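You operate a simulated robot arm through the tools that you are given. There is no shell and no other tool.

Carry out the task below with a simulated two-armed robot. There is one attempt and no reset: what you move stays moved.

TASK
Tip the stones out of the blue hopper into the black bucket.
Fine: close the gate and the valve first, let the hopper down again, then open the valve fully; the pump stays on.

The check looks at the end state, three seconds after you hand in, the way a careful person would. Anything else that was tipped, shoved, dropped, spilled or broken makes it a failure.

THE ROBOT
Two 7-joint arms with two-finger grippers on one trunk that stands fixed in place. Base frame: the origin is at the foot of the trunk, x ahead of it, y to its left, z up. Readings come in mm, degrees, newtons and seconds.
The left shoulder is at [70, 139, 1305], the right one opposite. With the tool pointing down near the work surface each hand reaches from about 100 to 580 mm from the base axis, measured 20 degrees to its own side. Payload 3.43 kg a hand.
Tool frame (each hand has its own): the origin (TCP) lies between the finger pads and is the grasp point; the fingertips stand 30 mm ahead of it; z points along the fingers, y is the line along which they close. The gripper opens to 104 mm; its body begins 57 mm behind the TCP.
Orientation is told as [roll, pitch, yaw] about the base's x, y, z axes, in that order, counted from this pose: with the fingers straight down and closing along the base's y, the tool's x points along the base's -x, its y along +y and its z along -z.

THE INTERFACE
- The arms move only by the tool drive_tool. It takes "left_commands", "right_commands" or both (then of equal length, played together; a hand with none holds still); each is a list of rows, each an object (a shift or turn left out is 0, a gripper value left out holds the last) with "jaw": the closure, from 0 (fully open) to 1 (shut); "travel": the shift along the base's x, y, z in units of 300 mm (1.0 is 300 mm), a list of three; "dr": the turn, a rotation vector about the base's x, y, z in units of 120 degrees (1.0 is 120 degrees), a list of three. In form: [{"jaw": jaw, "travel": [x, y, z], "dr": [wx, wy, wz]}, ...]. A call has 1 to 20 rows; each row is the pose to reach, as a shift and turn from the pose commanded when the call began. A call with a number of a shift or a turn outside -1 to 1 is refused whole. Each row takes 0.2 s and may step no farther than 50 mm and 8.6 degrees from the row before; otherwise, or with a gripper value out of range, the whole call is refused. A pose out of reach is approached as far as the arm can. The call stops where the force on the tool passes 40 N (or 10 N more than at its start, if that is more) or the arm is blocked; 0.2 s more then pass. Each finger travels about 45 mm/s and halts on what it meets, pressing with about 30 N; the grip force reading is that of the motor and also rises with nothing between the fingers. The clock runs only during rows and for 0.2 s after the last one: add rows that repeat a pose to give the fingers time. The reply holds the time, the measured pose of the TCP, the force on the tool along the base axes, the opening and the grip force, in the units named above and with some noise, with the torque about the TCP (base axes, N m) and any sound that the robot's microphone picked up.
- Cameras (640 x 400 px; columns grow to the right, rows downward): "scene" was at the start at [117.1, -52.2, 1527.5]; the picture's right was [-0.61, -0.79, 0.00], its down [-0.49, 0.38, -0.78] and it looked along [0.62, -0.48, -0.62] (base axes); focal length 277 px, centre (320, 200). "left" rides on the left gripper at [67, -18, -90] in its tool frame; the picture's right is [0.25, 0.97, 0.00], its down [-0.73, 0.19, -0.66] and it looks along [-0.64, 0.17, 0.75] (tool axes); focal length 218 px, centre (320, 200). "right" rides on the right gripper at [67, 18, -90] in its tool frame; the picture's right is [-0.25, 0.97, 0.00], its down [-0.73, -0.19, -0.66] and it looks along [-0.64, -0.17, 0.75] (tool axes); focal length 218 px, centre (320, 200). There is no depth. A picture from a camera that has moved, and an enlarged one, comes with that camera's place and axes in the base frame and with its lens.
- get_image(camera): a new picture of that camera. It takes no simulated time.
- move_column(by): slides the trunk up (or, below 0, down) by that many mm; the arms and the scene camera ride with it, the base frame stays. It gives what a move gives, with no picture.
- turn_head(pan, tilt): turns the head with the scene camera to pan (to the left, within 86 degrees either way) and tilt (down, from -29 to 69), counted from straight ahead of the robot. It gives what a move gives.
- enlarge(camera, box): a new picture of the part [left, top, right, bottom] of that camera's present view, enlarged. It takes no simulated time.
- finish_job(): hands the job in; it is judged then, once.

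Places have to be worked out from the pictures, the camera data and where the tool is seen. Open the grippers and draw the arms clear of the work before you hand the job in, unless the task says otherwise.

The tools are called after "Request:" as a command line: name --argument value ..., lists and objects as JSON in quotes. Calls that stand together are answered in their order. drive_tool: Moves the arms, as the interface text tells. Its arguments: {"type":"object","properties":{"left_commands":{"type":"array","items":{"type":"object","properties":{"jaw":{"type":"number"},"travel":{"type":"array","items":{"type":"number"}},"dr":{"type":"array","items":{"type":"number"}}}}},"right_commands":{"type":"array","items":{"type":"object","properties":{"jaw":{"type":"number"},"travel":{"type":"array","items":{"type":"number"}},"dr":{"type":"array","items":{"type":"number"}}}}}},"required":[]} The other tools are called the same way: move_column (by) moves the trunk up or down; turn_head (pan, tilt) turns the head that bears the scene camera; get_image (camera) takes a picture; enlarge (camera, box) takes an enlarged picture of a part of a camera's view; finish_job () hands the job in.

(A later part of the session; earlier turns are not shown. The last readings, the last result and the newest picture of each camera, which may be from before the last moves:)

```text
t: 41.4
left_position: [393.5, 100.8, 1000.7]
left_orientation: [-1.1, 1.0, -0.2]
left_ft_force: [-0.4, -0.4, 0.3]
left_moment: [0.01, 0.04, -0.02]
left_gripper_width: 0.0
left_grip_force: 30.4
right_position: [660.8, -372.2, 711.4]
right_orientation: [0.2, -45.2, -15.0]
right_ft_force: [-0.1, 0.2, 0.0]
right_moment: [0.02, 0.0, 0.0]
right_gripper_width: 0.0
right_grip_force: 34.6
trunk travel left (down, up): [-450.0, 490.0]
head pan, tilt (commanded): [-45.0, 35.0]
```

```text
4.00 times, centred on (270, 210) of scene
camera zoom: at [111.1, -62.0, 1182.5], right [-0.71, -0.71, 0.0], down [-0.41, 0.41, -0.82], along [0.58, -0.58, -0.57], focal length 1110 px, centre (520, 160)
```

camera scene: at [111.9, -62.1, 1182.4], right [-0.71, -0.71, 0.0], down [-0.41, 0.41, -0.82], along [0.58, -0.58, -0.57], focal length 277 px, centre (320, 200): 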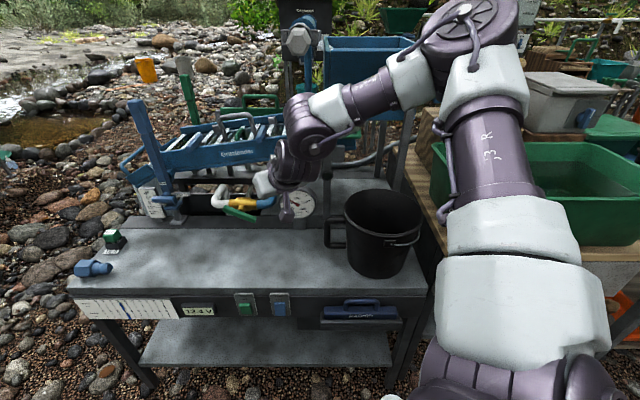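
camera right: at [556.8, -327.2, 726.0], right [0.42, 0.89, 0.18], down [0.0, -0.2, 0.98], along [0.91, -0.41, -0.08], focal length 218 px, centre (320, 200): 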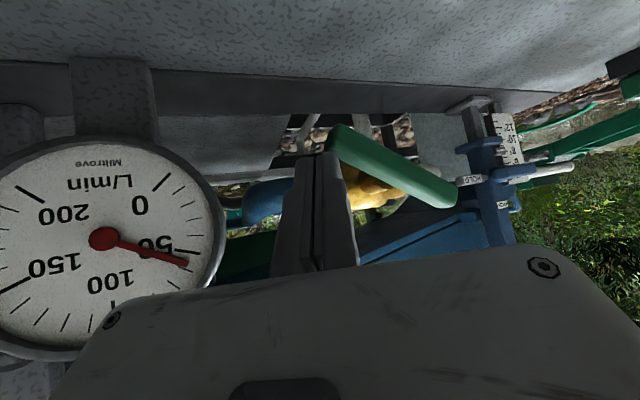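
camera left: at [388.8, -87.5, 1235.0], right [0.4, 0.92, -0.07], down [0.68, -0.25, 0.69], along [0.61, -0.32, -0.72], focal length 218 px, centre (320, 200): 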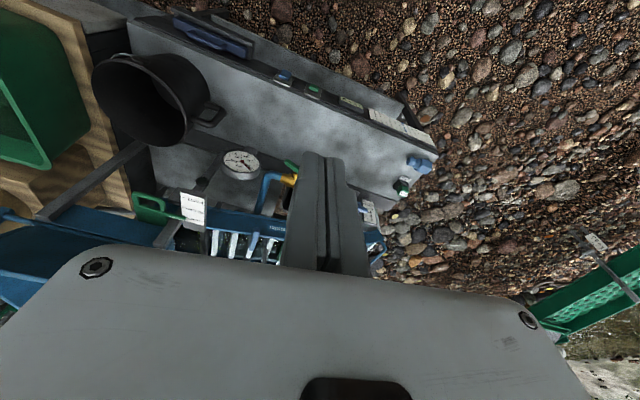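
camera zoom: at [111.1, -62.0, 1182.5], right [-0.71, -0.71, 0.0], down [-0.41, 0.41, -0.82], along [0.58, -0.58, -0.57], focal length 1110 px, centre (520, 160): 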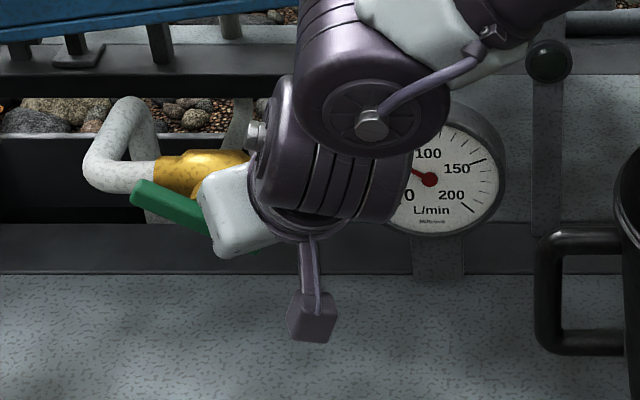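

The tip is level with the bar end but barely overlaps it. I raise 15 mm, shift 11 mm left along the bar, then press down again.

Request:
drive_tool --right_commands '[{"travel": [0.0, 0.0, 0.05]}, {"travel": [0.026, 0.026, 0.05]}, {"travel": [0.026, 0.026, 0.02]}, {"travel": [0.026, 0.026, -0.01]}, {"travel": [0.026, 0.026, -0.03]}, {"travel": [0.026, 0.026, -0.05]}]'

Request:
get_image --camera "right"

Request:
enlarge --camera "scene" --box '[200, 160, 340, 260]'

```text
t: 42.8
left_position: [393.6, 102.1, 999.3]
left_orientation: [-1.1, 1.2, -0.2]
left_ft_force: [-0.8, -0.2, 0.4]
left_moment: [0.0, 0.03, 0.02]
left_gripper_width: 0.2
left_grip_force: 30.2
right_position: [670.4, -362.9, 697.1]
right_orientation: [0.2, -45.2, -14.9]
right_ft_force: [0.0, -0.1, -0.3]
right_moment: [0.01, 0.03, 0.0]
right_gripper_width: 0.0
right_grip_force: 34.2
trunk travel left (down, up): [-450.0, 490.0]
head pan, tilt (commanded): [-45.0, 35.0]
```

```text
taken
camera right: at [565.3, -319.6, 712.1], right [0.42, 0.89, 0.18], down [0.0, -0.2, 0.98], along [0.91, -0.41, -0.08], focal length 218 px, centre (320, 200)
```

right: 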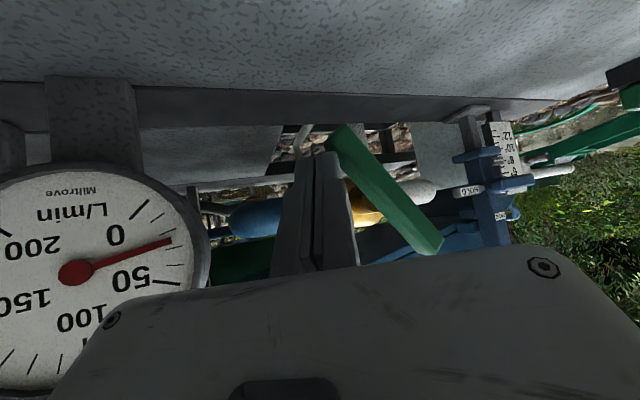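

```text
4.00 times, centred on (270, 210) of scene
camera zoom: at [111.1, -61.8, 1182.5], right [-0.71, -0.71, 0.0], down [-0.41, 0.41, -0.82], along [0.58, -0.58, -0.57], focal length 1110 px, centre (520, 160)
```

zoom: 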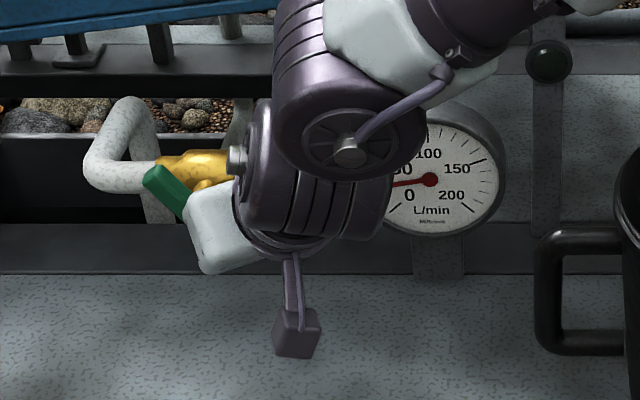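

It works: the gauge fell to about 20 L/min and the handle is near 50°. I continue down and left along the arc.

Request:
drive_tool --right_commands '[{"travel": [0.008, 0.008, -0.02]}, {"travel": [0.016, 0.016, -0.04]}, {"travel": [0.028, 0.028, -0.055]}, {"travel": [0.04, 0.04, -0.065]}]'

Request:
get_image --camera "right"

Request:
enlarge --camera "scene" --box '[200, 160, 340, 260]'

```text
t: 43.8
left_position: [392.3, 100.5, 999.8]
left_orientation: [-1.1, 1.0, -0.1]
left_ft_force: [0.1, 0.3, -0.7]
left_moment: [0.05, 0.0, 0.0]
left_gripper_width: 0.0
left_grip_force: 30.0
right_position: [673.5, -356.7, 685.7]
right_orientation: [0.0, -45.2, -14.9]
right_ft_force: [-1.5, -0.7, -0.2]
right_moment: [0.0, 0.03, -0.01]
right_gripper_width: 0.1
right_grip_force: 35.3
right hand out of reach, approached as far as the arm can: row 3, 4
trunk travel left (down, up): [-450.0, 490.0]
head pan, tilt (commanded): [-45.0, 35.0]
```

```text
taken
camera right: at [569.7, -312.2, 701.6], right [0.42, 0.89, 0.18], down [0.0, -0.2, 0.98], along [0.91, -0.41, -0.08], focal length 218 px, centre (320, 200)
```

right: 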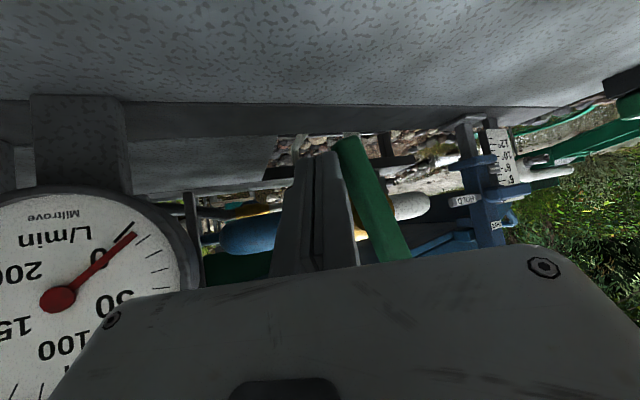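

```text
4.00 times, centred on (270, 210) of scene
camera zoom: at [111.0, -61.9, 1182.5], right [-0.71, -0.71, 0.0], down [-0.41, 0.41, -0.82], along [0.58, -0.58, -0.57], focal length 1110 px, centre (520, 160)
```

zoom: 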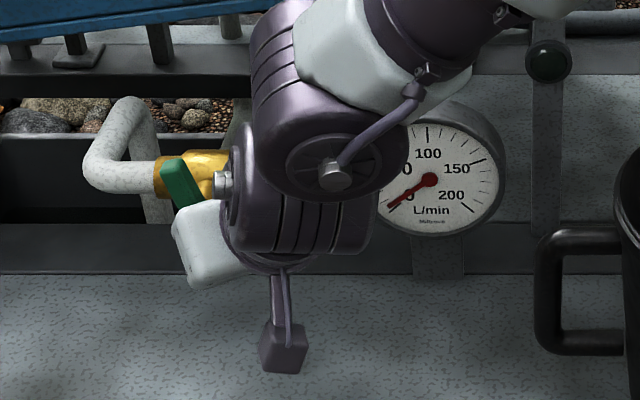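

The gauge needle is at 0 and the handle near 70°, but reach ran out. I flatten the tool pitch by 12° for more reach and finish pressing the handle to its closed stop.

Request:
drive_tool --right_commands '[{"travel": [0.003, 0.006, -0.012], "dr": [-0.013, -0.0483, 0]}, {"travel": [0.0065, 0.0135, -0.027], "dr": [-0.0259, -0.0966, 0]}, {"travel": [0.0097, 0.0203, -0.041], "dr": [-0.0259, -0.0966, 0]}, {"travel": [0.019, 0.03, -0.041], "dr": [-0.0259, -0.0966, 0]}, {"travel": [0.028, 0.04, -0.041], "dr": [-0.0259, -0.0966, 0]}]'

Request:
get_image --camera "right"

Request:
enlarge --camera "scene" --box '[200, 160, 340, 260]'

```text
t: 45.0
left_position: [393.3, 100.2, 999.2]
left_orientation: [-1.1, 1.2, -0.2]
left_ft_force: [0.5, -0.1, -0.9]
left_moment: [0.0, 0.03, 0.02]
left_gripper_width: 0.0
left_grip_force: 29.6
right_position: [666.5, -354.6, 695.8]
right_orientation: [0.2, -57.1, -14.9]
right_ft_force: [0.4, -0.7, 1.0]
right_moment: [0.01, -0.01, 0.01]
right_gripper_width: 0.2
right_grip_force: 34.8
right hand out of reach, approached as far as the arm can: row 1, 2, 3, 4, 5
trunk travel left (down, up): [-450.0, 490.0]
head pan, tilt (commanded): [-45.0, 35.0]
```

```text
taken
camera right: at [561.5, -309.5, 687.4], right [0.38, 0.9, 0.21], down [-0.2, -0.15, 0.97], along [0.9, -0.41, 0.13], focal length 218 px, centre (320, 200)
```

right: 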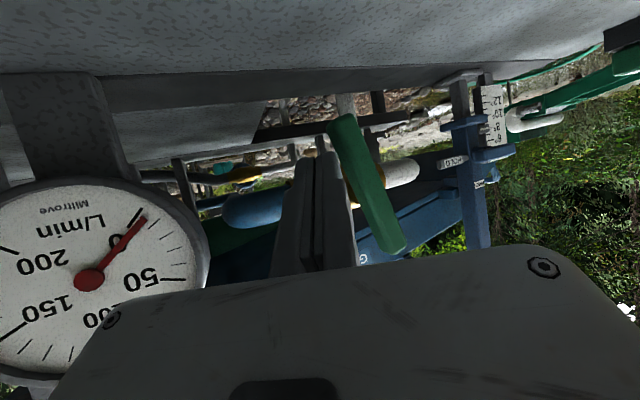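

```text
4.00 times, centred on (270, 210) of scene
camera zoom: at [111.1, -61.7, 1182.5], right [-0.71, -0.71, 0.0], down [-0.41, 0.41, -0.82], along [0.58, -0.58, -0.57], focal length 1110 px, centre (520, 160)
```

zoom: 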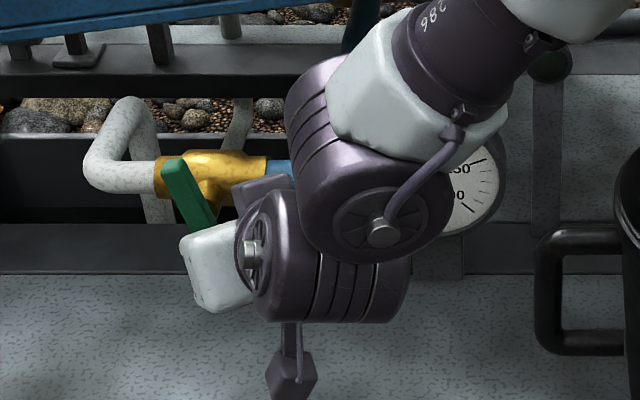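

Flattening did not help. I check the gauge and handle angle closely to see how far closed it is.

Request:
enlarge --camera "right" --box '[0, 170, 220, 390]'

Request:
enlarge --camera "right" --box '[260, 80, 440, 280]'

```text
1.82 times, centred on (110, 280) of right
camera zoom: at [561.5, -309.5, 687.4], right [0.38, 0.9, 0.21], down [-0.2, -0.15, 0.97], along [0.9, -0.41, 0.13], focal length 397 px, centre (702, 54)
```

zoom: 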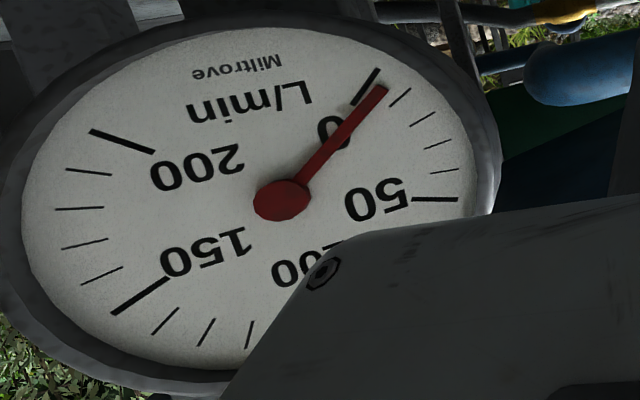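

```text
2.00 times, centred on (350, 180) of right
camera zoom: at [561.5, -309.5, 687.4], right [0.38, 0.9, 0.21], down [-0.2, -0.15, 0.97], along [0.9, -0.41, 0.13], focal length 436 px, centre (260, 240)
```

zoom: 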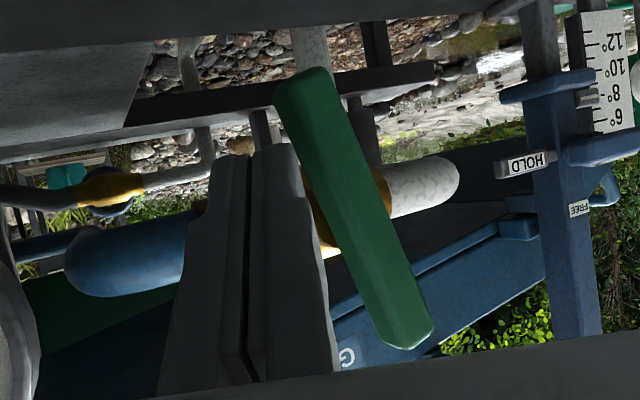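

The gauge shows about 5 L/min still, so the handle needs some 20° more. I back off, turn the tool to yaw 0 with pitch 45°, and lower the trunk 100 mm to gain room to the left.

Request:
drive_tool --right_commands '[{"travel": [-0.08, 0.0, 0.07], "dr": [0.013, 0.0483, 0]}, {"travel": [-0.18, 0.0, 0.15], "dr": [0.0259, 0.0966, 0]}, {"travel": [-0.28, 0.0, 0.25], "dr": [0.0259, 0.0966, 0]}, {"travel": [-0.35, 0.0, 0.35], "dr": [0.0259, 0.0966, 0]}]'

Request:
drive_tool --right_commands '[{"travel": [-0.02, -0.02, 0.03], "dr": [0, 0, 0.0625]}, {"travel": [-0.04, -0.04, 0.06], "dr": [0, 0, 0.125]}]'

Request:
move_column --by -100

Request:
get_image --camera "scene"

Request:
get_image --camera "right"

```text
t: 46.0
left_position: [391.9, 100.9, 999.8]
left_orientation: [-1.1, 1.0, -0.2]
left_ft_force: [0.1, 0.4, -0.6]
left_moment: [0.01, 0.03, -0.04]
left_gripper_width: 0.0
left_grip_force: 29.6
right_position: [562.6, -355.9, 802.4]
right_orientation: [0.1, -45.2, -15.0]
right_ft_force: [0.8, 0.4, 0.6]
right_moment: [0.03, 0.01, 0.03]
right_gripper_width: 0.0
right_grip_force: 34.4
trunk travel left (down, up): [-450.0, 490.0]
head pan, tilt (commanded): [-45.0, 35.0]
```

```text
t: 46.6
left_position: [393.0, 100.3, 1000.2]
left_orientation: [-1.0, 1.1, -0.1]
left_ft_force: [-0.8, 0.2, -1.2]
left_moment: [-0.02, 0.02, 0.03]
left_gripper_width: 0.1
left_grip_force: 29.5
right_position: [549.6, -367.0, 818.7]
right_orientation: [0.2, -45.3, 0.1]
right_ft_force: [0.0, 0.3, 1.2]
right_moment: [0.01, 0.0, 0.01]
right_gripper_width: 0.0
right_grip_force: 34.8
trunk travel left (down, up): [-450.0, 490.0]
head pan, tilt (commanded): [-45.0, 35.0]
```

```text
t: 47.9
left_position: [393.5, 99.2, 901.1]
left_orientation: [-1.2, 1.2, -0.3]
left_ft_force: [0.1, -0.4, 0.3]
left_moment: [0.01, 0.0, 0.01]
left_gripper_width: 0.0
left_grip_force: 29.6
right_position: [550.7, -368.0, 718.5]
right_orientation: [0.1, -45.3, 0.2]
right_ft_force: [0.7, 0.0, 0.5]
right_moment: [-0.01, -0.02, -0.02]
right_gripper_width: 0.0
right_grip_force: 34.8
trunk travel left (down, up): [-350.0, 590.0]
head pan, tilt (commanded): [-45.0, 35.0]
```

```text
taken
camera scene: at [110.8, -61.9, 1082.6], right [-0.71, -0.71, 0.0], down [-0.41, 0.41, -0.82], along [0.58, -0.58, -0.57], focal length 277 px, centre (320, 200)
```

scene: 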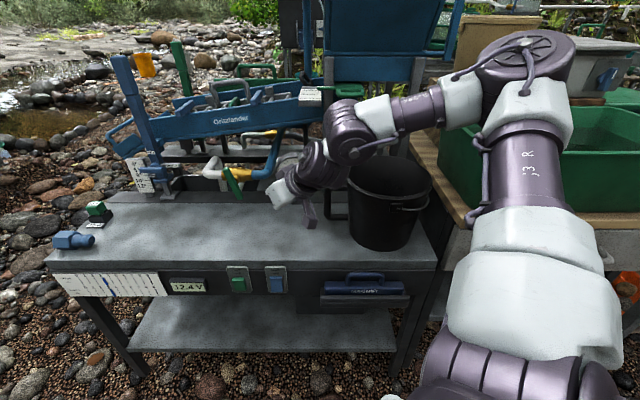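

```text
taken
camera right: at [437.3, -351.1, 734.0], right [0.18, 0.97, 0.18], down [0.05, -0.19, 0.98], along [0.98, -0.16, -0.08], focal length 218 px, centre (320, 200)
```

right: 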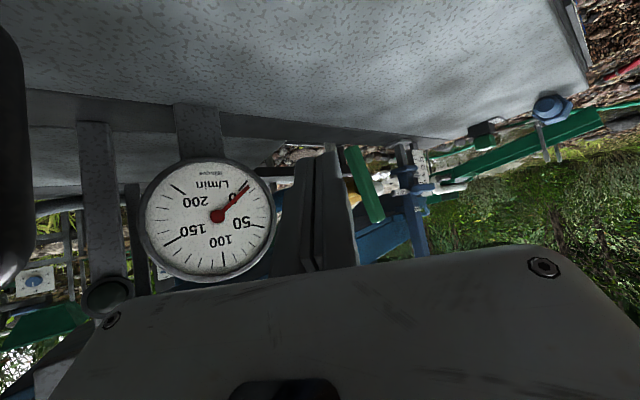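

The wrist is clear of the bucket, but at yaw 0 the palm would pass close to the gauge. I return to yaw -12° at this lower trunk and approach the handle's lower arm from its right side.

Request:
drive_tool --right_commands '[{"travel": [0.08, -0.007, -0.01], "dr": [0, 0, -0.05]}, {"travel": [0.16, -0.013, -0.03], "dr": [0, 0, -0.1]}, {"travel": [0.25, -0.015, -0.08], "dr": [0, 0, -0.1]}, {"travel": [0.348, -0.017, -0.14], "dr": [0, 0, -0.1]}]'

Request:
get_image --camera "right"

Request:
enlarge --camera "scene" --box '[200, 130, 340, 230]'

```text
t: 48.9
left_position: [393.3, 100.8, 898.8]
left_orientation: [-1.2, 1.2, -0.2]
left_ft_force: [-0.3, -0.1, 0.0]
left_moment: [0.04, -0.02, 0.01]
left_gripper_width: 0.0
left_grip_force: 29.6
right_position: [653.7, -372.0, 675.4]
right_orientation: [0.1, -45.2, -12.0]
right_ft_force: [-0.2, 0.6, -0.4]
right_moment: [-0.02, -0.01, 0.01]
right_gripper_width: 0.1
right_grip_force: 34.6
trunk travel left (down, up): [-350.0, 590.0]
head pan, tilt (commanded): [-45.0, 35.0]
```

```text
taken
camera right: at [548.1, -333.5, 691.2], right [0.37, 0.91, 0.18], down [0.01, -0.2, 0.98], along [0.93, -0.37, -0.08], focal length 218 px, centre (320, 200)
```

right: 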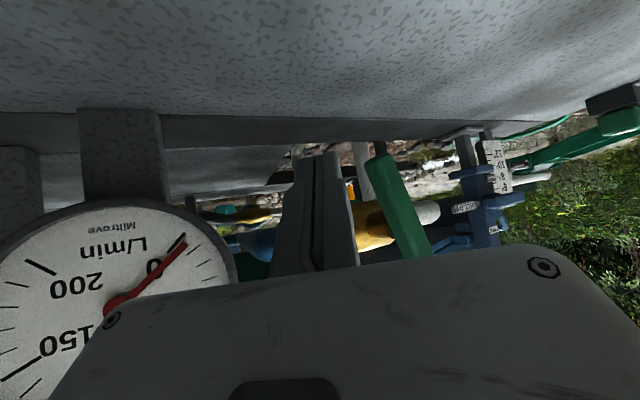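

```text
4.00 times, centred on (270, 180) of scene
camera zoom: at [111.9, -62.0, 1082.4], right [-0.71, -0.71, 0.0], down [-0.41, 0.41, -0.82], along [0.58, -0.58, -0.57], focal length 1110 px, centre (520, 280)
```

zoom: 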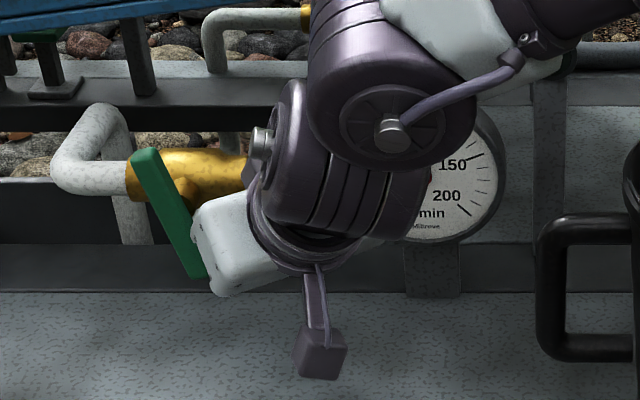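

The fingertips are now right of the handle's lower arm, with free reach. I push leftward along the bench until the handle meets its stop.

Request:
drive_tool --right_commands '[{"travel": [0.014, 0.014, 0]}, {"travel": [0.028, 0.028, 0]}, {"travel": [0.042, 0.042, 0]}, {"travel": [0.056, 0.056, 0]}, {"travel": [0.07, 0.07, 0]}, {"travel": [0.078, 0.078, 0]}]'

Request:
get_image --camera "right"

Request:
enlarge --camera "scene" --box '[200, 130, 340, 230]'

```text
t: 50.3
left_position: [392.6, 99.9, 900.2]
left_orientation: [-1.0, 1.0, -0.2]
left_ft_force: [-0.5, 0.7, 0.3]
left_moment: [0.0, 0.01, 0.01]
left_gripper_width: 0.2
left_grip_force: 29.8
right_position: [677.0, -348.8, 676.6]
right_orientation: [0.0, -45.3, -12.0]
right_ft_force: [-4.2, -2.4, 0.0]
right_moment: [-0.01, 0.04, -0.04]
right_gripper_width: 0.0
right_grip_force: 34.9
trunk travel left (down, up): [-350.0, 590.0]
head pan, tilt (commanded): [-45.0, 35.0]
```

```text
taken
camera right: at [570.2, -310.7, 691.7], right [0.37, 0.91, 0.18], down [0.01, -0.2, 0.98], along [0.93, -0.37, -0.08], focal length 218 px, centre (320, 200)
```

right: 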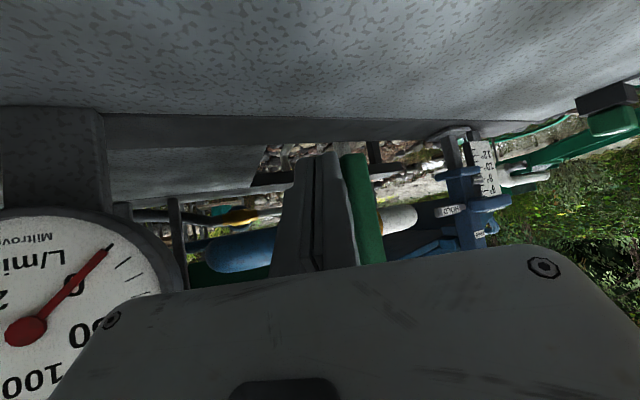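

```text
4.00 times, centred on (270, 180) of scene
camera zoom: at [110.7, -62.3, 1082.5], right [-0.71, -0.71, 0.0], down [-0.41, 0.41, -0.82], along [0.58, -0.58, -0.57], focal length 1110 px, centre (520, 280)
```

zoom: 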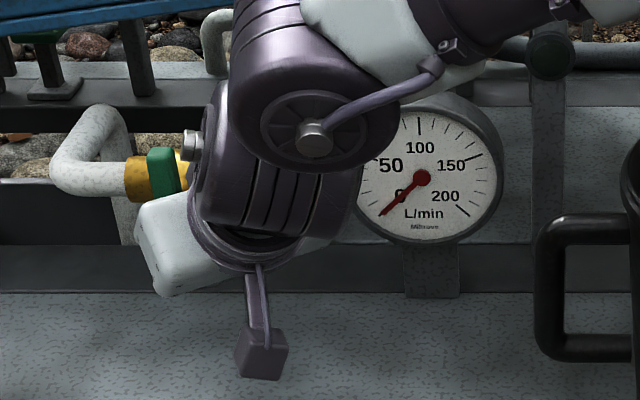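

The needle is on 0 and the handle nearly upright; force is 5 N. I push a little more to be sure it reaches the stop.

Request:
drive_tool --right_commands '[{"travel": [0.006, 0.006, 0]}, {"travel": [0.012, 0.012, 0]}, {"travel": [0.018, 0.018, 0]}, {"travel": [0.024, 0.024, 0]}]'

Request:
enlarge --camera "right" --box '[240, 100, 480, 280]'

Request:
enlarge --camera "scene" --box '[200, 130, 340, 230]'

```text
t: 51.2
left_position: [388.5, 102.6, 902.0]
left_orientation: [-1.1, 0.8, -0.1]
left_ft_force: [-0.2, 0.4, -1.0]
left_moment: [-0.01, -0.01, 0.0]
left_gripper_width: 0.0
left_grip_force: 29.6
right_position: [678.6, -348.3, 675.3]
right_orientation: [-1.2, -44.8, -11.7]
right_ft_force: [-29.2, -17.7, 10.7]
right_moment: [-0.09, -0.06, -0.28]
right_gripper_width: 0.2
right_grip_force: 34.9
trunk travel left (down, up): [-350.0, 590.0]
head pan, tilt (commanded): [-45.0, 35.0]
stopped in row 4 (right hand): the force on the tool passed its limit at 42 N (the readings are from after the stop); the commanded pose is now the measured one
```

```text
2.22 times, centred on (360, 190) of right
camera zoom: at [572.4, -309.3, 691.1], right [0.39, 0.91, 0.16], down [0.01, -0.18, 0.98], along [0.92, -0.38, -0.08], focal length 485 px, centre (231, 222)
```

zoom: 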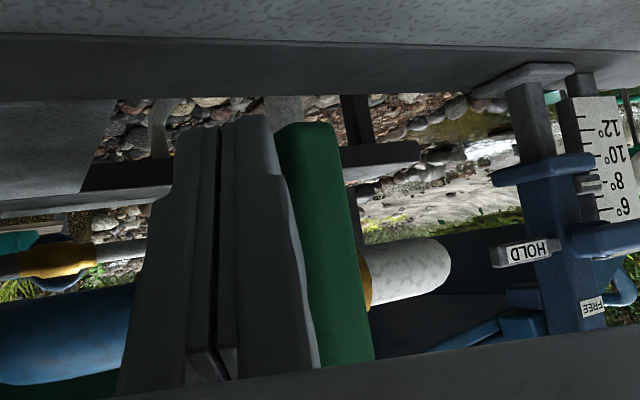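

```text
4.00 times, centred on (270, 180) of scene
camera zoom: at [106.4, -62.3, 1083.2], right [-0.71, -0.71, 0.0], down [-0.4, 0.41, -0.82], along [0.58, -0.58, -0.57], focal length 1110 px, centre (520, 280)
```

zoom: 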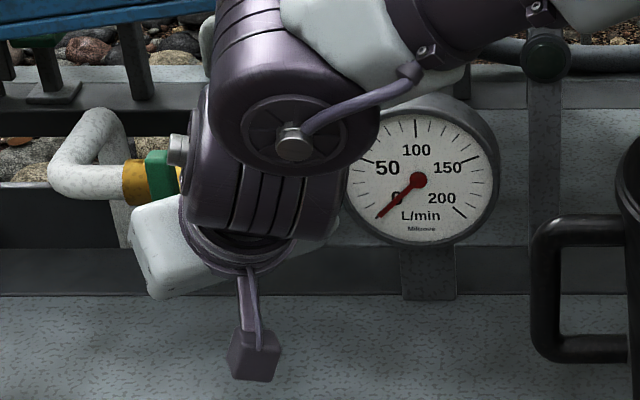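

The stop was reached at 42 N with the gauge at 0: valve closed. I back off to the right, retract, and raise the trunk for the hopper work.

Request:
drive_tool --right_commands '[{"travel": [-0.03, -0.03, 0]}, {"travel": [-0.055, -0.05, 0.0]}, {"travel": [-0.14, -0.05, 0.08]}, {"travel": [-0.24, -0.05, 0.17]}, {"travel": [-0.34, -0.05, 0.26]}, {"travel": [-0.42, -0.06, 0.36]}]'

Request:
move_column --by 200

Request:
get_image --camera "scene"

Request:
enlarge --camera "scene" --box '[190, 180, 350, 280]'

```text
t: 52.6
left_position: [391.9, 102.5, 899.7]
left_orientation: [-1.1, 1.1, 0.0]
left_ft_force: [-0.1, 0.4, -0.5]
left_moment: [0.03, -0.03, 0.0]
left_gripper_width: 0.2
left_grip_force: 29.9
right_position: [552.3, -365.7, 782.7]
right_orientation: [-0.5, -44.9, -11.7]
right_ft_force: [-1.4, 0.2, -0.6]
right_moment: [-0.03, 0.0, 0.02]
right_gripper_width: 0.2
right_grip_force: 34.4
trunk travel left (down, up): [-350.0, 590.0]
head pan, tilt (commanded): [-45.0, 35.0]
```

```text
t: 54.7
left_position: [393.9, 101.7, 1099.7]
left_orientation: [-1.1, 1.1, 0.0]
left_ft_force: [0.7, 0.4, 0.3]
left_moment: [0.01, 0.0, 0.04]
left_gripper_width: 0.0
left_grip_force: 29.7
right_position: [554.1, -366.2, 981.1]
right_orientation: [-0.7, -44.7, -11.7]
right_ft_force: [0.8, -0.7, 0.3]
right_moment: [0.03, 0.01, 0.0]
right_gripper_width: 0.0
right_grip_force: 35.0
trunk travel left (down, up): [-550.0, 390.0]
head pan, tilt (commanded): [-45.0, 35.0]
```

```text
taken
camera scene: at [111.1, -62.0, 1282.4], right [-0.71, -0.71, 0.0], down [-0.41, 0.41, -0.82], along [0.58, -0.58, -0.57], focal length 277 px, centre (320, 200)
```

scene: 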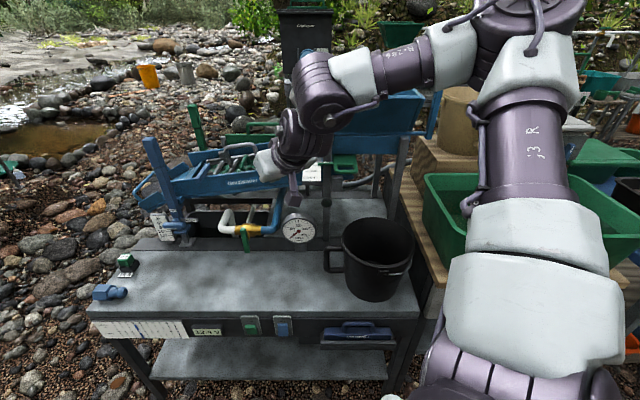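

```text
4.00 times, centred on (270, 230) of scene
camera zoom: at [111.1, -62.0, 1282.4], right [-0.71, -0.71, 0.0], down [-0.41, 0.41, -0.82], along [0.58, -0.58, -0.57], focal length 1110 px, centre (520, 80)
```

zoom: 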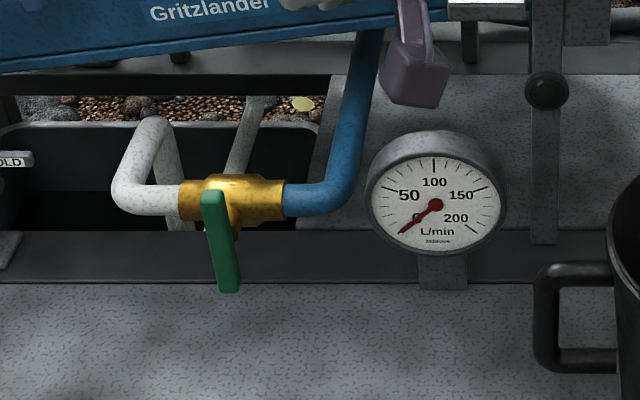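

The handle is upright and the gauge reads 0. Next, the bucket: the tipped lip should end near d≈757 (s≈99), so the bucket (centre s 121, d 663) ought to stand about 50 mm further back. I bring the right hand, tool down, toward the bucket's near-left rim, well above it, and look.

Request:
drive_tool --right_commands '[{"jaw": 0.42, "travel": [-0.085, -0.02, 0.02], "dr": [0.013, 0.0612, 0]}, {"jaw": 0.42, "travel": [-0.17, -0.06, 0.05], "dr": [0.026, 0.1223, 0]}, {"jaw": 0.42, "travel": [-0.255, -0.1, 0.07], "dr": [0.039, 0.1835, 0]}, {"jaw": 0.42, "travel": [-0.34, -0.15, 0.07], "dr": [0.052, 0.2447, 0]}, {"jaw": 0.42, "travel": [-0.43, -0.2, 0.07], "dr": [0.065, 0.3058, 0]}, {"jaw": 0.42, "travel": [-0.513, -0.263, 0.07], "dr": [0.078, 0.367, 0]}]'

Request:
drive_tool --right_commands '[{"travel": [-0.02, -0.02, -0.05], "dr": [0, 0, 0.05]}, {"travel": [-0.04, -0.04, -0.12], "dr": [0, 0, 0.098]}, {"travel": [-0.055, -0.06, -0.25], "dr": [0, 0, 0.098]}, {"travel": [-0.055, -0.06, -0.35], "dr": [0, 0, 0.098]}]'

Request:
get_image --camera "right"

Request:
get_image --camera "scene"

```text
t: 56.1
left_position: [393.3, 103.2, 1099.1]
left_orientation: [-1.0, 1.0, 0.1]
left_ft_force: [-0.4, 0.1, 0.0]
left_moment: [0.02, 0.02, 0.01]
left_gripper_width: 0.1
left_grip_force: 29.8
right_position: [402.4, -446.5, 1000.8]
right_orientation: [-0.3, 0.4, -11.8]
right_ft_force: [-0.1, 0.0, -0.3]
right_moment: [0.02, -0.03, -0.02]
right_gripper_width: 60.1
right_grip_force: 0.1
trunk travel left (down, up): [-550.0, 390.0]
head pan, tilt (commanded): [-45.0, 35.0]
```

```text
t: 57.1
left_position: [393.9, 99.8, 1097.8]
left_orientation: [-1.1, 1.1, 0.0]
left_ft_force: [-0.6, -0.5, -0.1]
left_moment: [0.02, 0.02, 0.0]
left_gripper_width: 0.0
left_grip_force: 29.9
right_position: [385.0, -462.9, 895.2]
right_orientation: [-0.3, 0.2, 0.0]
right_ft_force: [0.1, 0.0, -0.2]
right_moment: [0.01, 0.0, -0.01]
right_gripper_width: 60.2
right_grip_force: 0.0
trunk travel left (down, up): [-550.0, 390.0]
head pan, tilt (commanded): [-45.0, 35.0]
```

```text
taken
camera right: at [316.2, -446.1, 985.3], right [0.25, 0.97, -0.01], down [0.73, -0.19, 0.66], along [0.63, -0.17, -0.76], focal length 218 px, centre (320, 200)
```

right: 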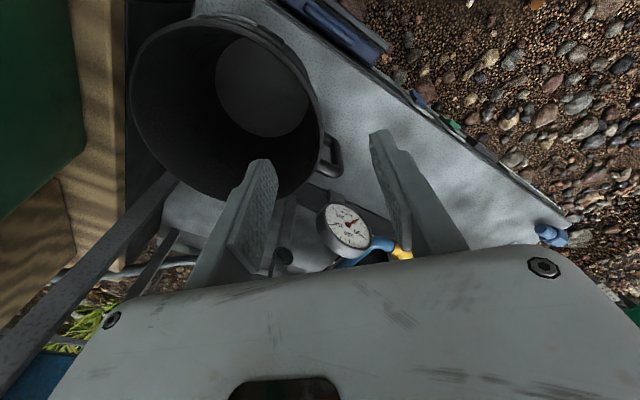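

```text
taken
camera scene: at [111.6, -62.6, 1282.5], right [-0.71, -0.71, 0.0], down [-0.41, 0.41, -0.82], along [0.58, -0.58, -0.57], focal length 277 px, centre (320, 200)
```

scene: 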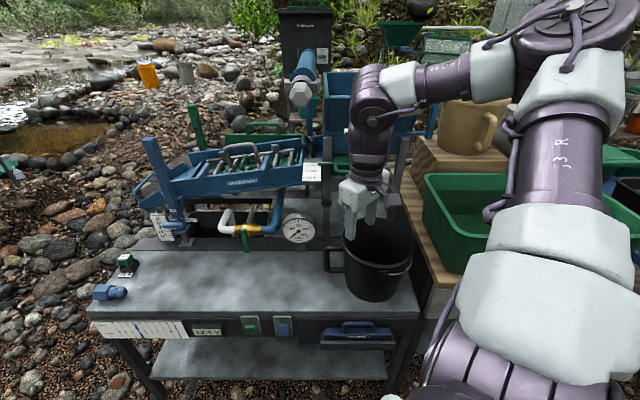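

The bucket's rim centre measures about (383, -548) with radius ~94, so its near-left rim point is at y≈-457. I go straight down astride the rim there.

Request:
drive_tool --right_commands '[{"travel": [0.0, 0.012, -0.12]}, {"travel": [0.0, 0.015, -0.25]}, {"travel": [0.0, 0.015, -0.36]}, {"travel": [0.0, 0.015, -0.45]}]'

Request:
get_image --camera "right"

Request:
enlarge --camera "scene" --box '[310, 170, 450, 310]'

```text
t: 58.1
left_position: [393.7, 100.5, 1100.3]
left_orientation: [-1.0, 1.1, -0.1]
left_ft_force: [0.8, 0.2, -1.1]
left_moment: [-0.01, 0.01, 0.01]
left_gripper_width: 0.2
left_grip_force: 29.7
right_position: [383.2, -457.8, 761.4]
right_orientation: [-0.2, 0.3, 0.0]
right_ft_force: [0.8, -0.1, -0.1]
right_moment: [0.0, 0.02, -0.02]
right_gripper_width: 60.5
right_grip_force: 0.1
trunk travel left (down, up): [-550.0, 390.0]
head pan, tilt (commanded): [-45.0, 35.0]
```

```text
taken
camera right: at [316.5, -441.0, 851.0], right [0.25, 0.97, -0.01], down [0.73, -0.19, 0.66], along [0.63, -0.17, -0.76], focal length 218 px, centre (320, 200)
```

right: 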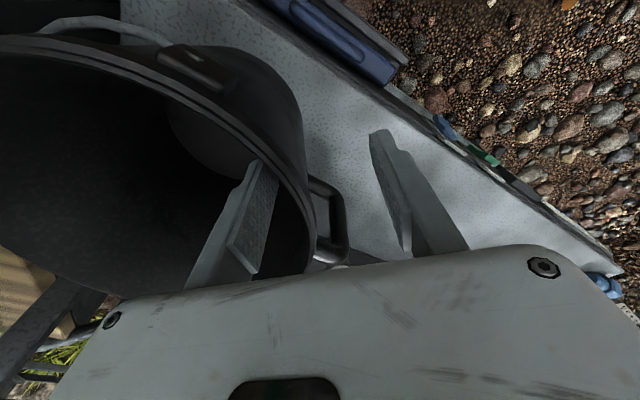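

```text
2.86 times, centred on (380, 240) of scene
camera zoom: at [111.7, -62.8, 1282.4], right [-0.71, -0.71, 0.0], down [-0.41, 0.41, -0.82], along [0.58, -0.58, -0.57], focal length 793 px, centre (149, 86)
```

zoom: 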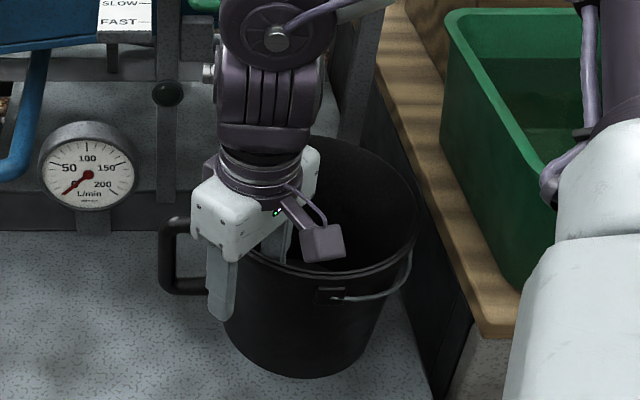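

The fingers straddle the rim cleanly. I close the gripper on it.

Request:
drive_tool --right_commands '[{"jaw": 0.75}, {"jaw": 0.9}, {"jaw": 1}, {"jaw": 1}, {"jaw": 1}]'

Request:
get_image --camera "right"

Request:
enlarge --camera "scene" --box '[310, 170, 450, 310]'

```text
t: 59.3
left_position: [392.7, 102.7, 1100.2]
left_orientation: [-1.0, 1.2, 0.0]
left_ft_force: [-1.0, 1.0, 0.1]
left_moment: [-0.01, 0.0, -0.04]
left_gripper_width: 0.0
left_grip_force: 30.2
right_position: [384.0, -457.4, 762.9]
right_orientation: [-0.4, 0.2, 0.0]
right_ft_force: [-0.8, -2.1, 4.1]
right_moment: [-0.94, 0.55, 0.04]
right_gripper_width: 5.9
right_grip_force: 30.0
trunk travel left (down, up): [-550.0, 390.0]
head pan, tilt (commanded): [-45.0, 35.0]
```

```text
taken
camera right: at [315.7, -440.5, 852.3], right [0.25, 0.97, -0.01], down [0.73, -0.19, 0.66], along [0.63, -0.17, -0.75], focal length 218 px, centre (320, 200)
```

right: 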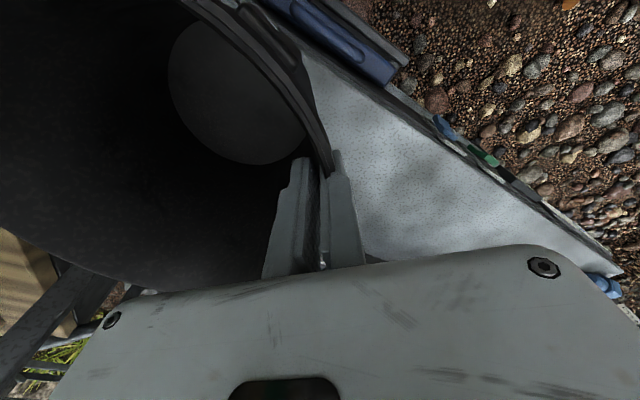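

```text
2.86 times, centred on (380, 240) of scene
camera zoom: at [110.6, -61.7, 1282.6], right [-0.71, -0.71, 0.0], down [-0.41, 0.41, -0.82], along [0.58, -0.58, -0.57], focal length 793 px, centre (149, 86)
```

zoom: 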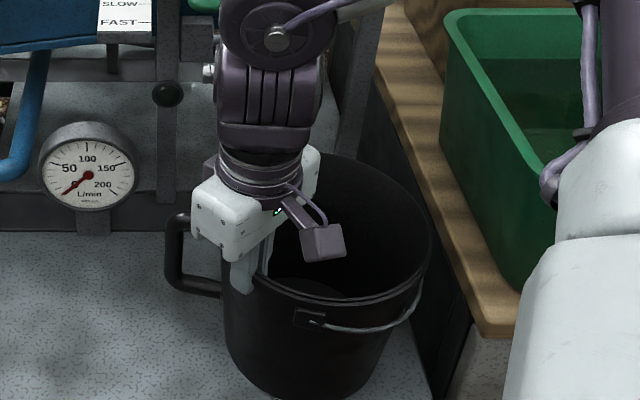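

The pads flattened against the slanted wall and tilted the bucket slightly (torque -0.9 N·m). I roll the hand 8° back to match the wall's slant, so that the bucket stands flat again.

Request:
drive_tool --right_commands '[{"dr": [-0.022, 0, 0]}, {"dr": [-0.044, 0, 0]}, {"dr": [-0.0625, 0, 0]}, {"dr": [-0.0625, 0, 0]}]'

Request:
enlarge --camera "scene" --box '[310, 170, 450, 310]'

```text
t: 60.3
left_position: [393.1, 100.9, 1099.2]
left_orientation: [-1.0, 1.1, 0.0]
left_ft_force: [0.1, 0.3, -0.1]
left_moment: [0.0, -0.01, -0.02]
left_gripper_width: 0.0
left_grip_force: 29.9
right_position: [385.4, -458.3, 761.3]
right_orientation: [-7.8, 0.2, 0.0]
right_ft_force: [0.7, 0.2, -2.5]
right_moment: [0.19, -0.02, -0.06]
right_gripper_width: 5.9
right_grip_force: 29.8
trunk travel left (down, up): [-550.0, 390.0]
head pan, tilt (commanded): [-45.0, 35.0]
```

```text
2.86 times, centred on (380, 240) of scene
camera zoom: at [111.1, -62.5, 1282.4], right [-0.71, -0.71, 0.0], down [-0.41, 0.41, -0.82], along [0.58, -0.58, -0.57], focal length 793 px, centre (149, 86)
```

zoom: 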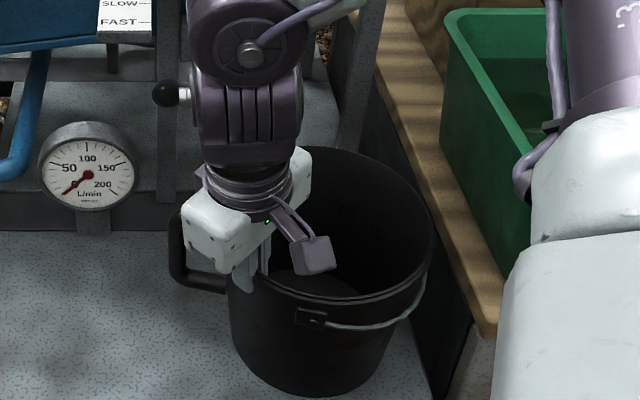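

The torque is nearly gone, so the bucket stands about flat. I drag it back toward the hopper by about 53 mm (46, -26), barely unloading it, and set it down.

Request:
drive_tool --right_commands '[{"travel": [0.0, 0.0, 0.007]}, {"travel": [0.038, -0.022, 0.007]}, {"travel": [0.077, -0.043, 0.007]}, {"travel": [0.115, -0.065, 0.007]}, {"travel": [0.153, -0.087, 0.007]}, {"travel": [0.153, -0.087, 0.0]}, {"travel": [0.153, -0.087, -0.003]}]'

Request:
enlarge --camera "scene" --box '[310, 150, 450, 290]'

Request:
get_image --camera "right"

```text
t: 61.9
left_position: [392.8, 101.5, 1099.1]
left_orientation: [-0.8, 1.1, 0.0]
left_ft_force: [-0.5, 0.6, 0.0]
left_moment: [-0.02, 0.01, -0.01]
left_gripper_width: 0.0
left_grip_force: 29.5
right_position: [430.9, -483.6, 761.3]
right_orientation: [-7.8, 0.2, -0.1]
right_ft_force: [0.0, 0.5, -2.3]
right_moment: [0.16, 0.0, 0.03]
right_gripper_width: 6.2
right_grip_force: 29.3
trunk travel left (down, up): [-550.0, 390.0]
head pan, tilt (commanded): [-45.0, 35.0]
```

```text
2.86 times, centred on (380, 220) of scene
camera zoom: at [111.3, -62.3, 1282.5], right [-0.71, -0.71, 0.0], down [-0.41, 0.41, -0.82], along [0.58, -0.58, -0.57], focal length 793 px, centre (149, 143)
```

zoom: 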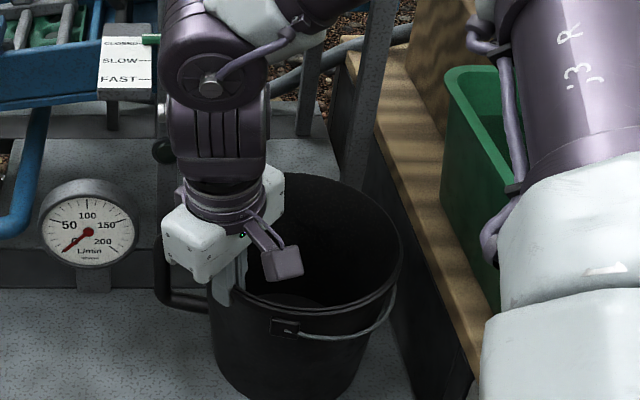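

```text
taken
camera right: at [362.5, -456.2, 847.5], right [0.25, 0.96, -0.13], down [0.73, -0.1, 0.67], along [0.63, -0.27, -0.73], focal length 218 px, centre (320, 200)
```

right: 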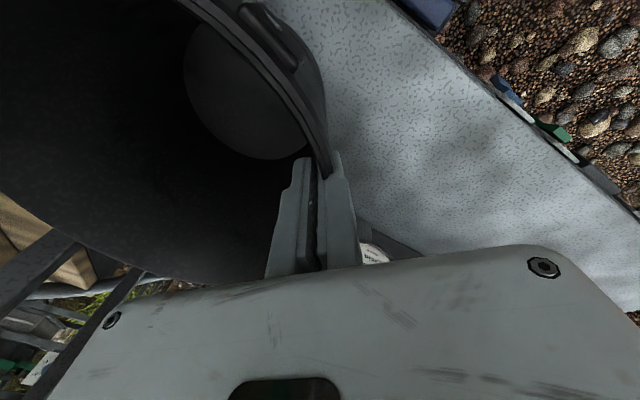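

A slight residual load remains (2.3 N, +0.16 N·m). I roll back 1.5° to let the bucket sit fully before letting go.

Request:
drive_tool --right_commands '[{"dr": [0.006, 0, 0], "travel": [0, 0, -0.002]}, {"dr": [0.0125, 0, 0], "travel": [0, 0, -0.004]}, {"dr": [0.0125, 0, 0], "travel": [0, 0, -0.004]}]'

```text
t: 62.7
left_position: [393.0, 101.7, 1099.9]
left_orientation: [-1.2, 1.2, 0.1]
left_ft_force: [-0.1, 0.1, -0.1]
left_moment: [-0.02, 0.0, -0.02]
left_gripper_width: 0.0
left_grip_force: 30.3
right_position: [430.9, -483.3, 760.7]
right_orientation: [-6.4, 0.2, 0.0]
right_ft_force: [0.0, -1.1, 2.2]
right_moment: [-0.02, 0.2, 0.04]
right_gripper_width: 5.9
right_grip_force: 29.3
trunk travel left (down, up): [-550.0, 390.0]
head pan, tilt (commanded): [-45.0, 35.0]
```

The bucket is seated (force now +2 N upward). I open the fingers and rise straight up.

Request:
drive_tool --right_commands '[{"jaw": 0.75}, {"jaw": 0.5}, {"jaw": 0.42}, {"jaw": 0.42, "travel": [0, 0.01, 0.1]}, {"jaw": 0.42, "travel": [0, 0.02, 0.22]}, {"jaw": 0.42, "travel": [0, 0.02, 0.36]}, {"jaw": 0.42, "travel": [-0.05, 0.05, 0.5], "dr": [0.025, 0, 0]}, {"jaw": 0.42, "travel": [-0.1, 0.1, 0.65], "dr": [0.053, 0, 0]}]'

Request:
get_image --camera "right"

Request:
get_image --camera "scene"

```text
t: 64.5
left_position: [391.4, 103.4, 1099.4]
left_orientation: [-1.1, 1.0, 0.0]
left_ft_force: [0.5, 1.4, 0.6]
left_moment: [-0.02, -0.01, 0.03]
left_gripper_width: 0.1
left_grip_force: 30.3
right_position: [398.6, -454.7, 959.2]
right_orientation: [0.0, 0.1, 0.0]
right_ft_force: [-0.5, -0.5, -0.2]
right_moment: [-0.03, -0.03, 0.03]
right_gripper_width: 60.3
right_grip_force: 0.0
trunk travel left (down, up): [-550.0, 390.0]
head pan, tilt (commanded): [-45.0, 35.0]
```

```text
taken
camera right: at [330.0, -437.7, 1048.9], right [0.25, 0.97, 0.0], down [0.73, -0.19, 0.65], along [0.63, -0.17, -0.76], focal length 218 px, centre (320, 200)
```

right: 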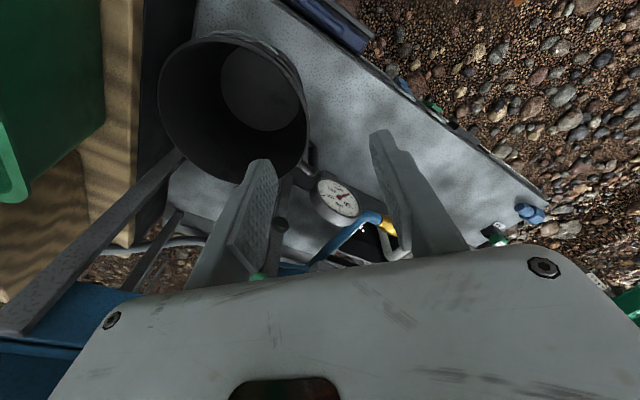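

```text
taken
camera scene: at [109.5, -60.7, 1282.7], right [-0.71, -0.71, 0.0], down [-0.4, 0.4, -0.82], along [0.58, -0.58, -0.57], focal length 277 px, centre (320, 200)
```

scene: 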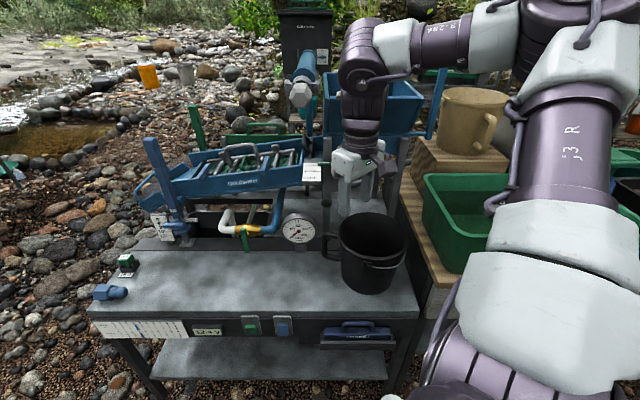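

Released cleanly. I enlarge to measure where the bucket stands now.

Request:
enlarge --camera "scene" --box '[310, 190, 450, 310]'

Request:
enlarge --camera "right" --box '[130, 10, 370, 210]'

```text
3.33 times, centred on (380, 250) of scene
camera zoom: at [109.5, -60.7, 1282.7], right [-0.71, -0.71, 0.0], down [-0.4, 0.4, -0.82], along [0.58, -0.58, -0.57], focal length 925 px, centre (120, 33)
```

zoom: 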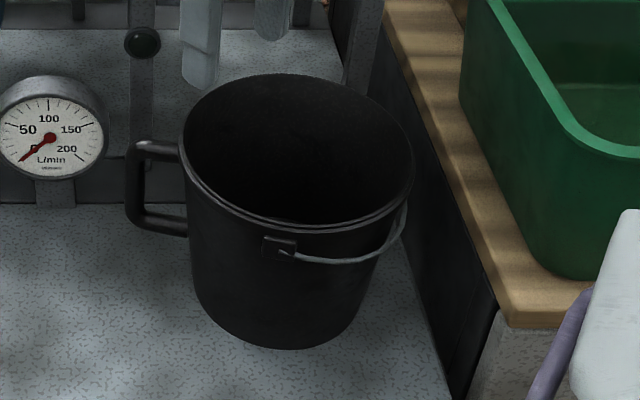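

```text
2.00 times, centred on (250, 110) of right
camera zoom: at [330.0, -437.7, 1048.9], right [0.25, 0.97, 0.0], down [0.73, -0.19, 0.65], along [0.63, -0.17, -0.76], focal length 436 px, centre (460, 380)
```

zoom: 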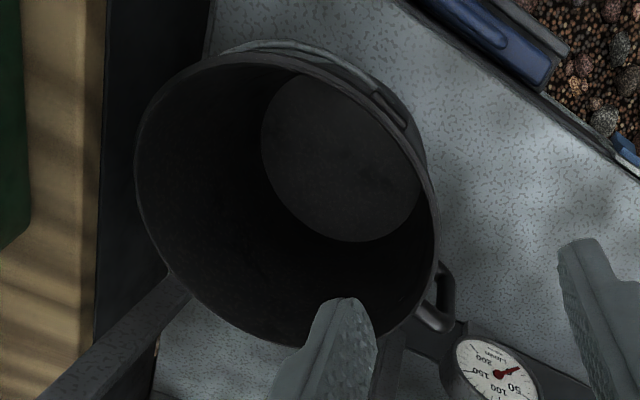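

The bucket now stands near (s 113, d 696), so both a straight drop from the lip and a short throw land inside. Next the lever: I raise the trunk 60 mm and swing the right hand, yaw -45° and pitched, to the right in front of the lever, above the tub.

Request:
move_column --by 60

Request:
drive_tool --right_commands '[{"jaw": 0.42, "travel": [-0.06, -0.03, 0.08], "dr": [0, 0, -0.0625]}, {"jaw": 0.42, "travel": [-0.12, -0.08, 0.16], "dr": [0, 0, -0.125]}, {"jaw": 0.42, "travel": [-0.18, -0.14, 0.24], "dr": [0, 0, -0.1875]}, {"jaw": 0.42, "travel": [-0.24, -0.21, 0.32], "dr": [0, 0, -0.25]}, {"jaw": 0.42, "travel": [-0.3, -0.29, 0.38], "dr": [0, 0, -0.3125]}, {"jaw": 0.42, "travel": [-0.34, -0.38, 0.42], "dr": [0, 0, -0.375]}]'

Request:
drive_tool --right_commands '[{"travel": [-0.02, -0.06, 0.01], "dr": [-0.0442, -0.0442, 0]}, {"travel": [-0.04, -0.12, 0.02], "dr": [-0.0884, -0.0884, 0]}, {"travel": [-0.04, -0.18, 0.03], "dr": [-0.1326, -0.1326, 0]}, {"travel": [-0.02, -0.24, 0.04], "dr": [-0.1768, -0.1768, 0]}, {"travel": [0.02, -0.3, 0.05], "dr": [-0.221, -0.221, 0]}, {"travel": [0.06, -0.36, 0.05], "dr": [-0.2652, -0.2652, 0]}]'

Request:
get_image --camera "scene"

Request:
get_image --camera "right"

```text
t: 65.5
left_position: [392.9, 101.2, 1160.2]
left_orientation: [-1.1, 1.1, 0.1]
left_ft_force: [-0.3, 0.9, -0.6]
left_moment: [0.0, -0.03, -0.02]
left_gripper_width: 0.0
left_grip_force: 30.1
right_position: [400.3, -454.6, 1018.9]
right_orientation: [0.0, 0.2, -0.1]
right_ft_force: [0.4, -0.2, 0.2]
right_moment: [0.01, -0.03, -0.01]
right_gripper_width: 60.3
right_grip_force: 0.0
trunk travel left (down, up): [-610.0, 330.0]
head pan, tilt (commanded): [-45.0, 35.0]
```

```text
t: 66.9
left_position: [392.5, 101.4, 1159.2]
left_orientation: [-1.1, 1.1, 0.0]
left_ft_force: [-0.3, 0.3, -0.2]
left_moment: [0.02, -0.02, 0.02]
left_gripper_width: 0.0
left_grip_force: 30.2
right_position: [298.0, -568.9, 1144.9]
right_orientation: [0.0, 0.3, -45.0]
right_ft_force: [-0.1, 0.3, 0.3]
right_moment: [-0.02, 0.01, -0.01]
right_gripper_width: 60.2
right_grip_force: 0.0
trunk travel left (down, up): [-610.0, 330.0]
head pan, tilt (commanded): [-45.0, 35.0]
```

```text
t: 68.3
left_position: [393.7, 100.5, 1158.8]
left_orientation: [-1.0, 1.1, 0.0]
left_ft_force: [0.0, 0.3, 0.3]
left_moment: [-0.01, 0.02, -0.01]
left_gripper_width: 0.0
left_grip_force: 30.0
right_position: [315.3, -677.2, 1157.3]
right_orientation: [0.1, -45.0, -45.0]
right_ft_force: [-0.4, -0.6, -0.9]
right_moment: [0.01, 0.04, -0.01]
right_gripper_width: 60.5
right_grip_force: 0.1
trunk travel left (down, up): [-610.0, 330.0]
head pan, tilt (commanded): [-45.0, 35.0]
```

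```text
taken
camera scene: at [110.8, -63.2, 1342.5], right [-0.71, -0.71, 0.0], down [-0.41, 0.41, -0.82], along [0.58, -0.58, -0.57], focal length 277 px, centre (320, 200)
```

scene: 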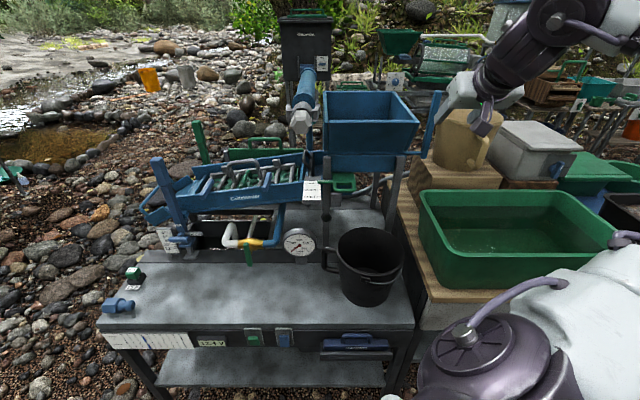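

```text
taken
camera right: at [246.7, -587.9, 1174.0], right [0.81, 0.56, 0.18], down [-0.1, -0.17, 0.98], along [0.58, -0.81, -0.09], focal length 218 px, centre (320, 200)
```

right: 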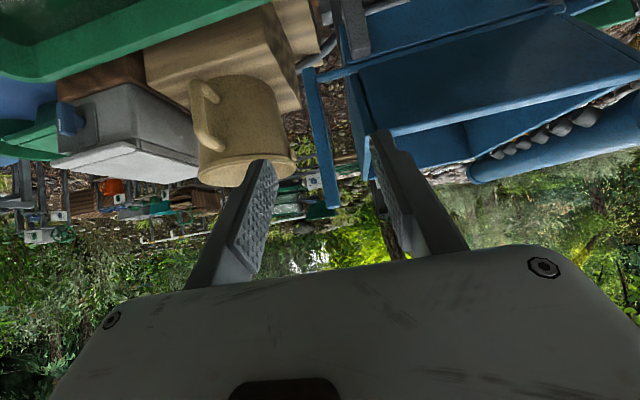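

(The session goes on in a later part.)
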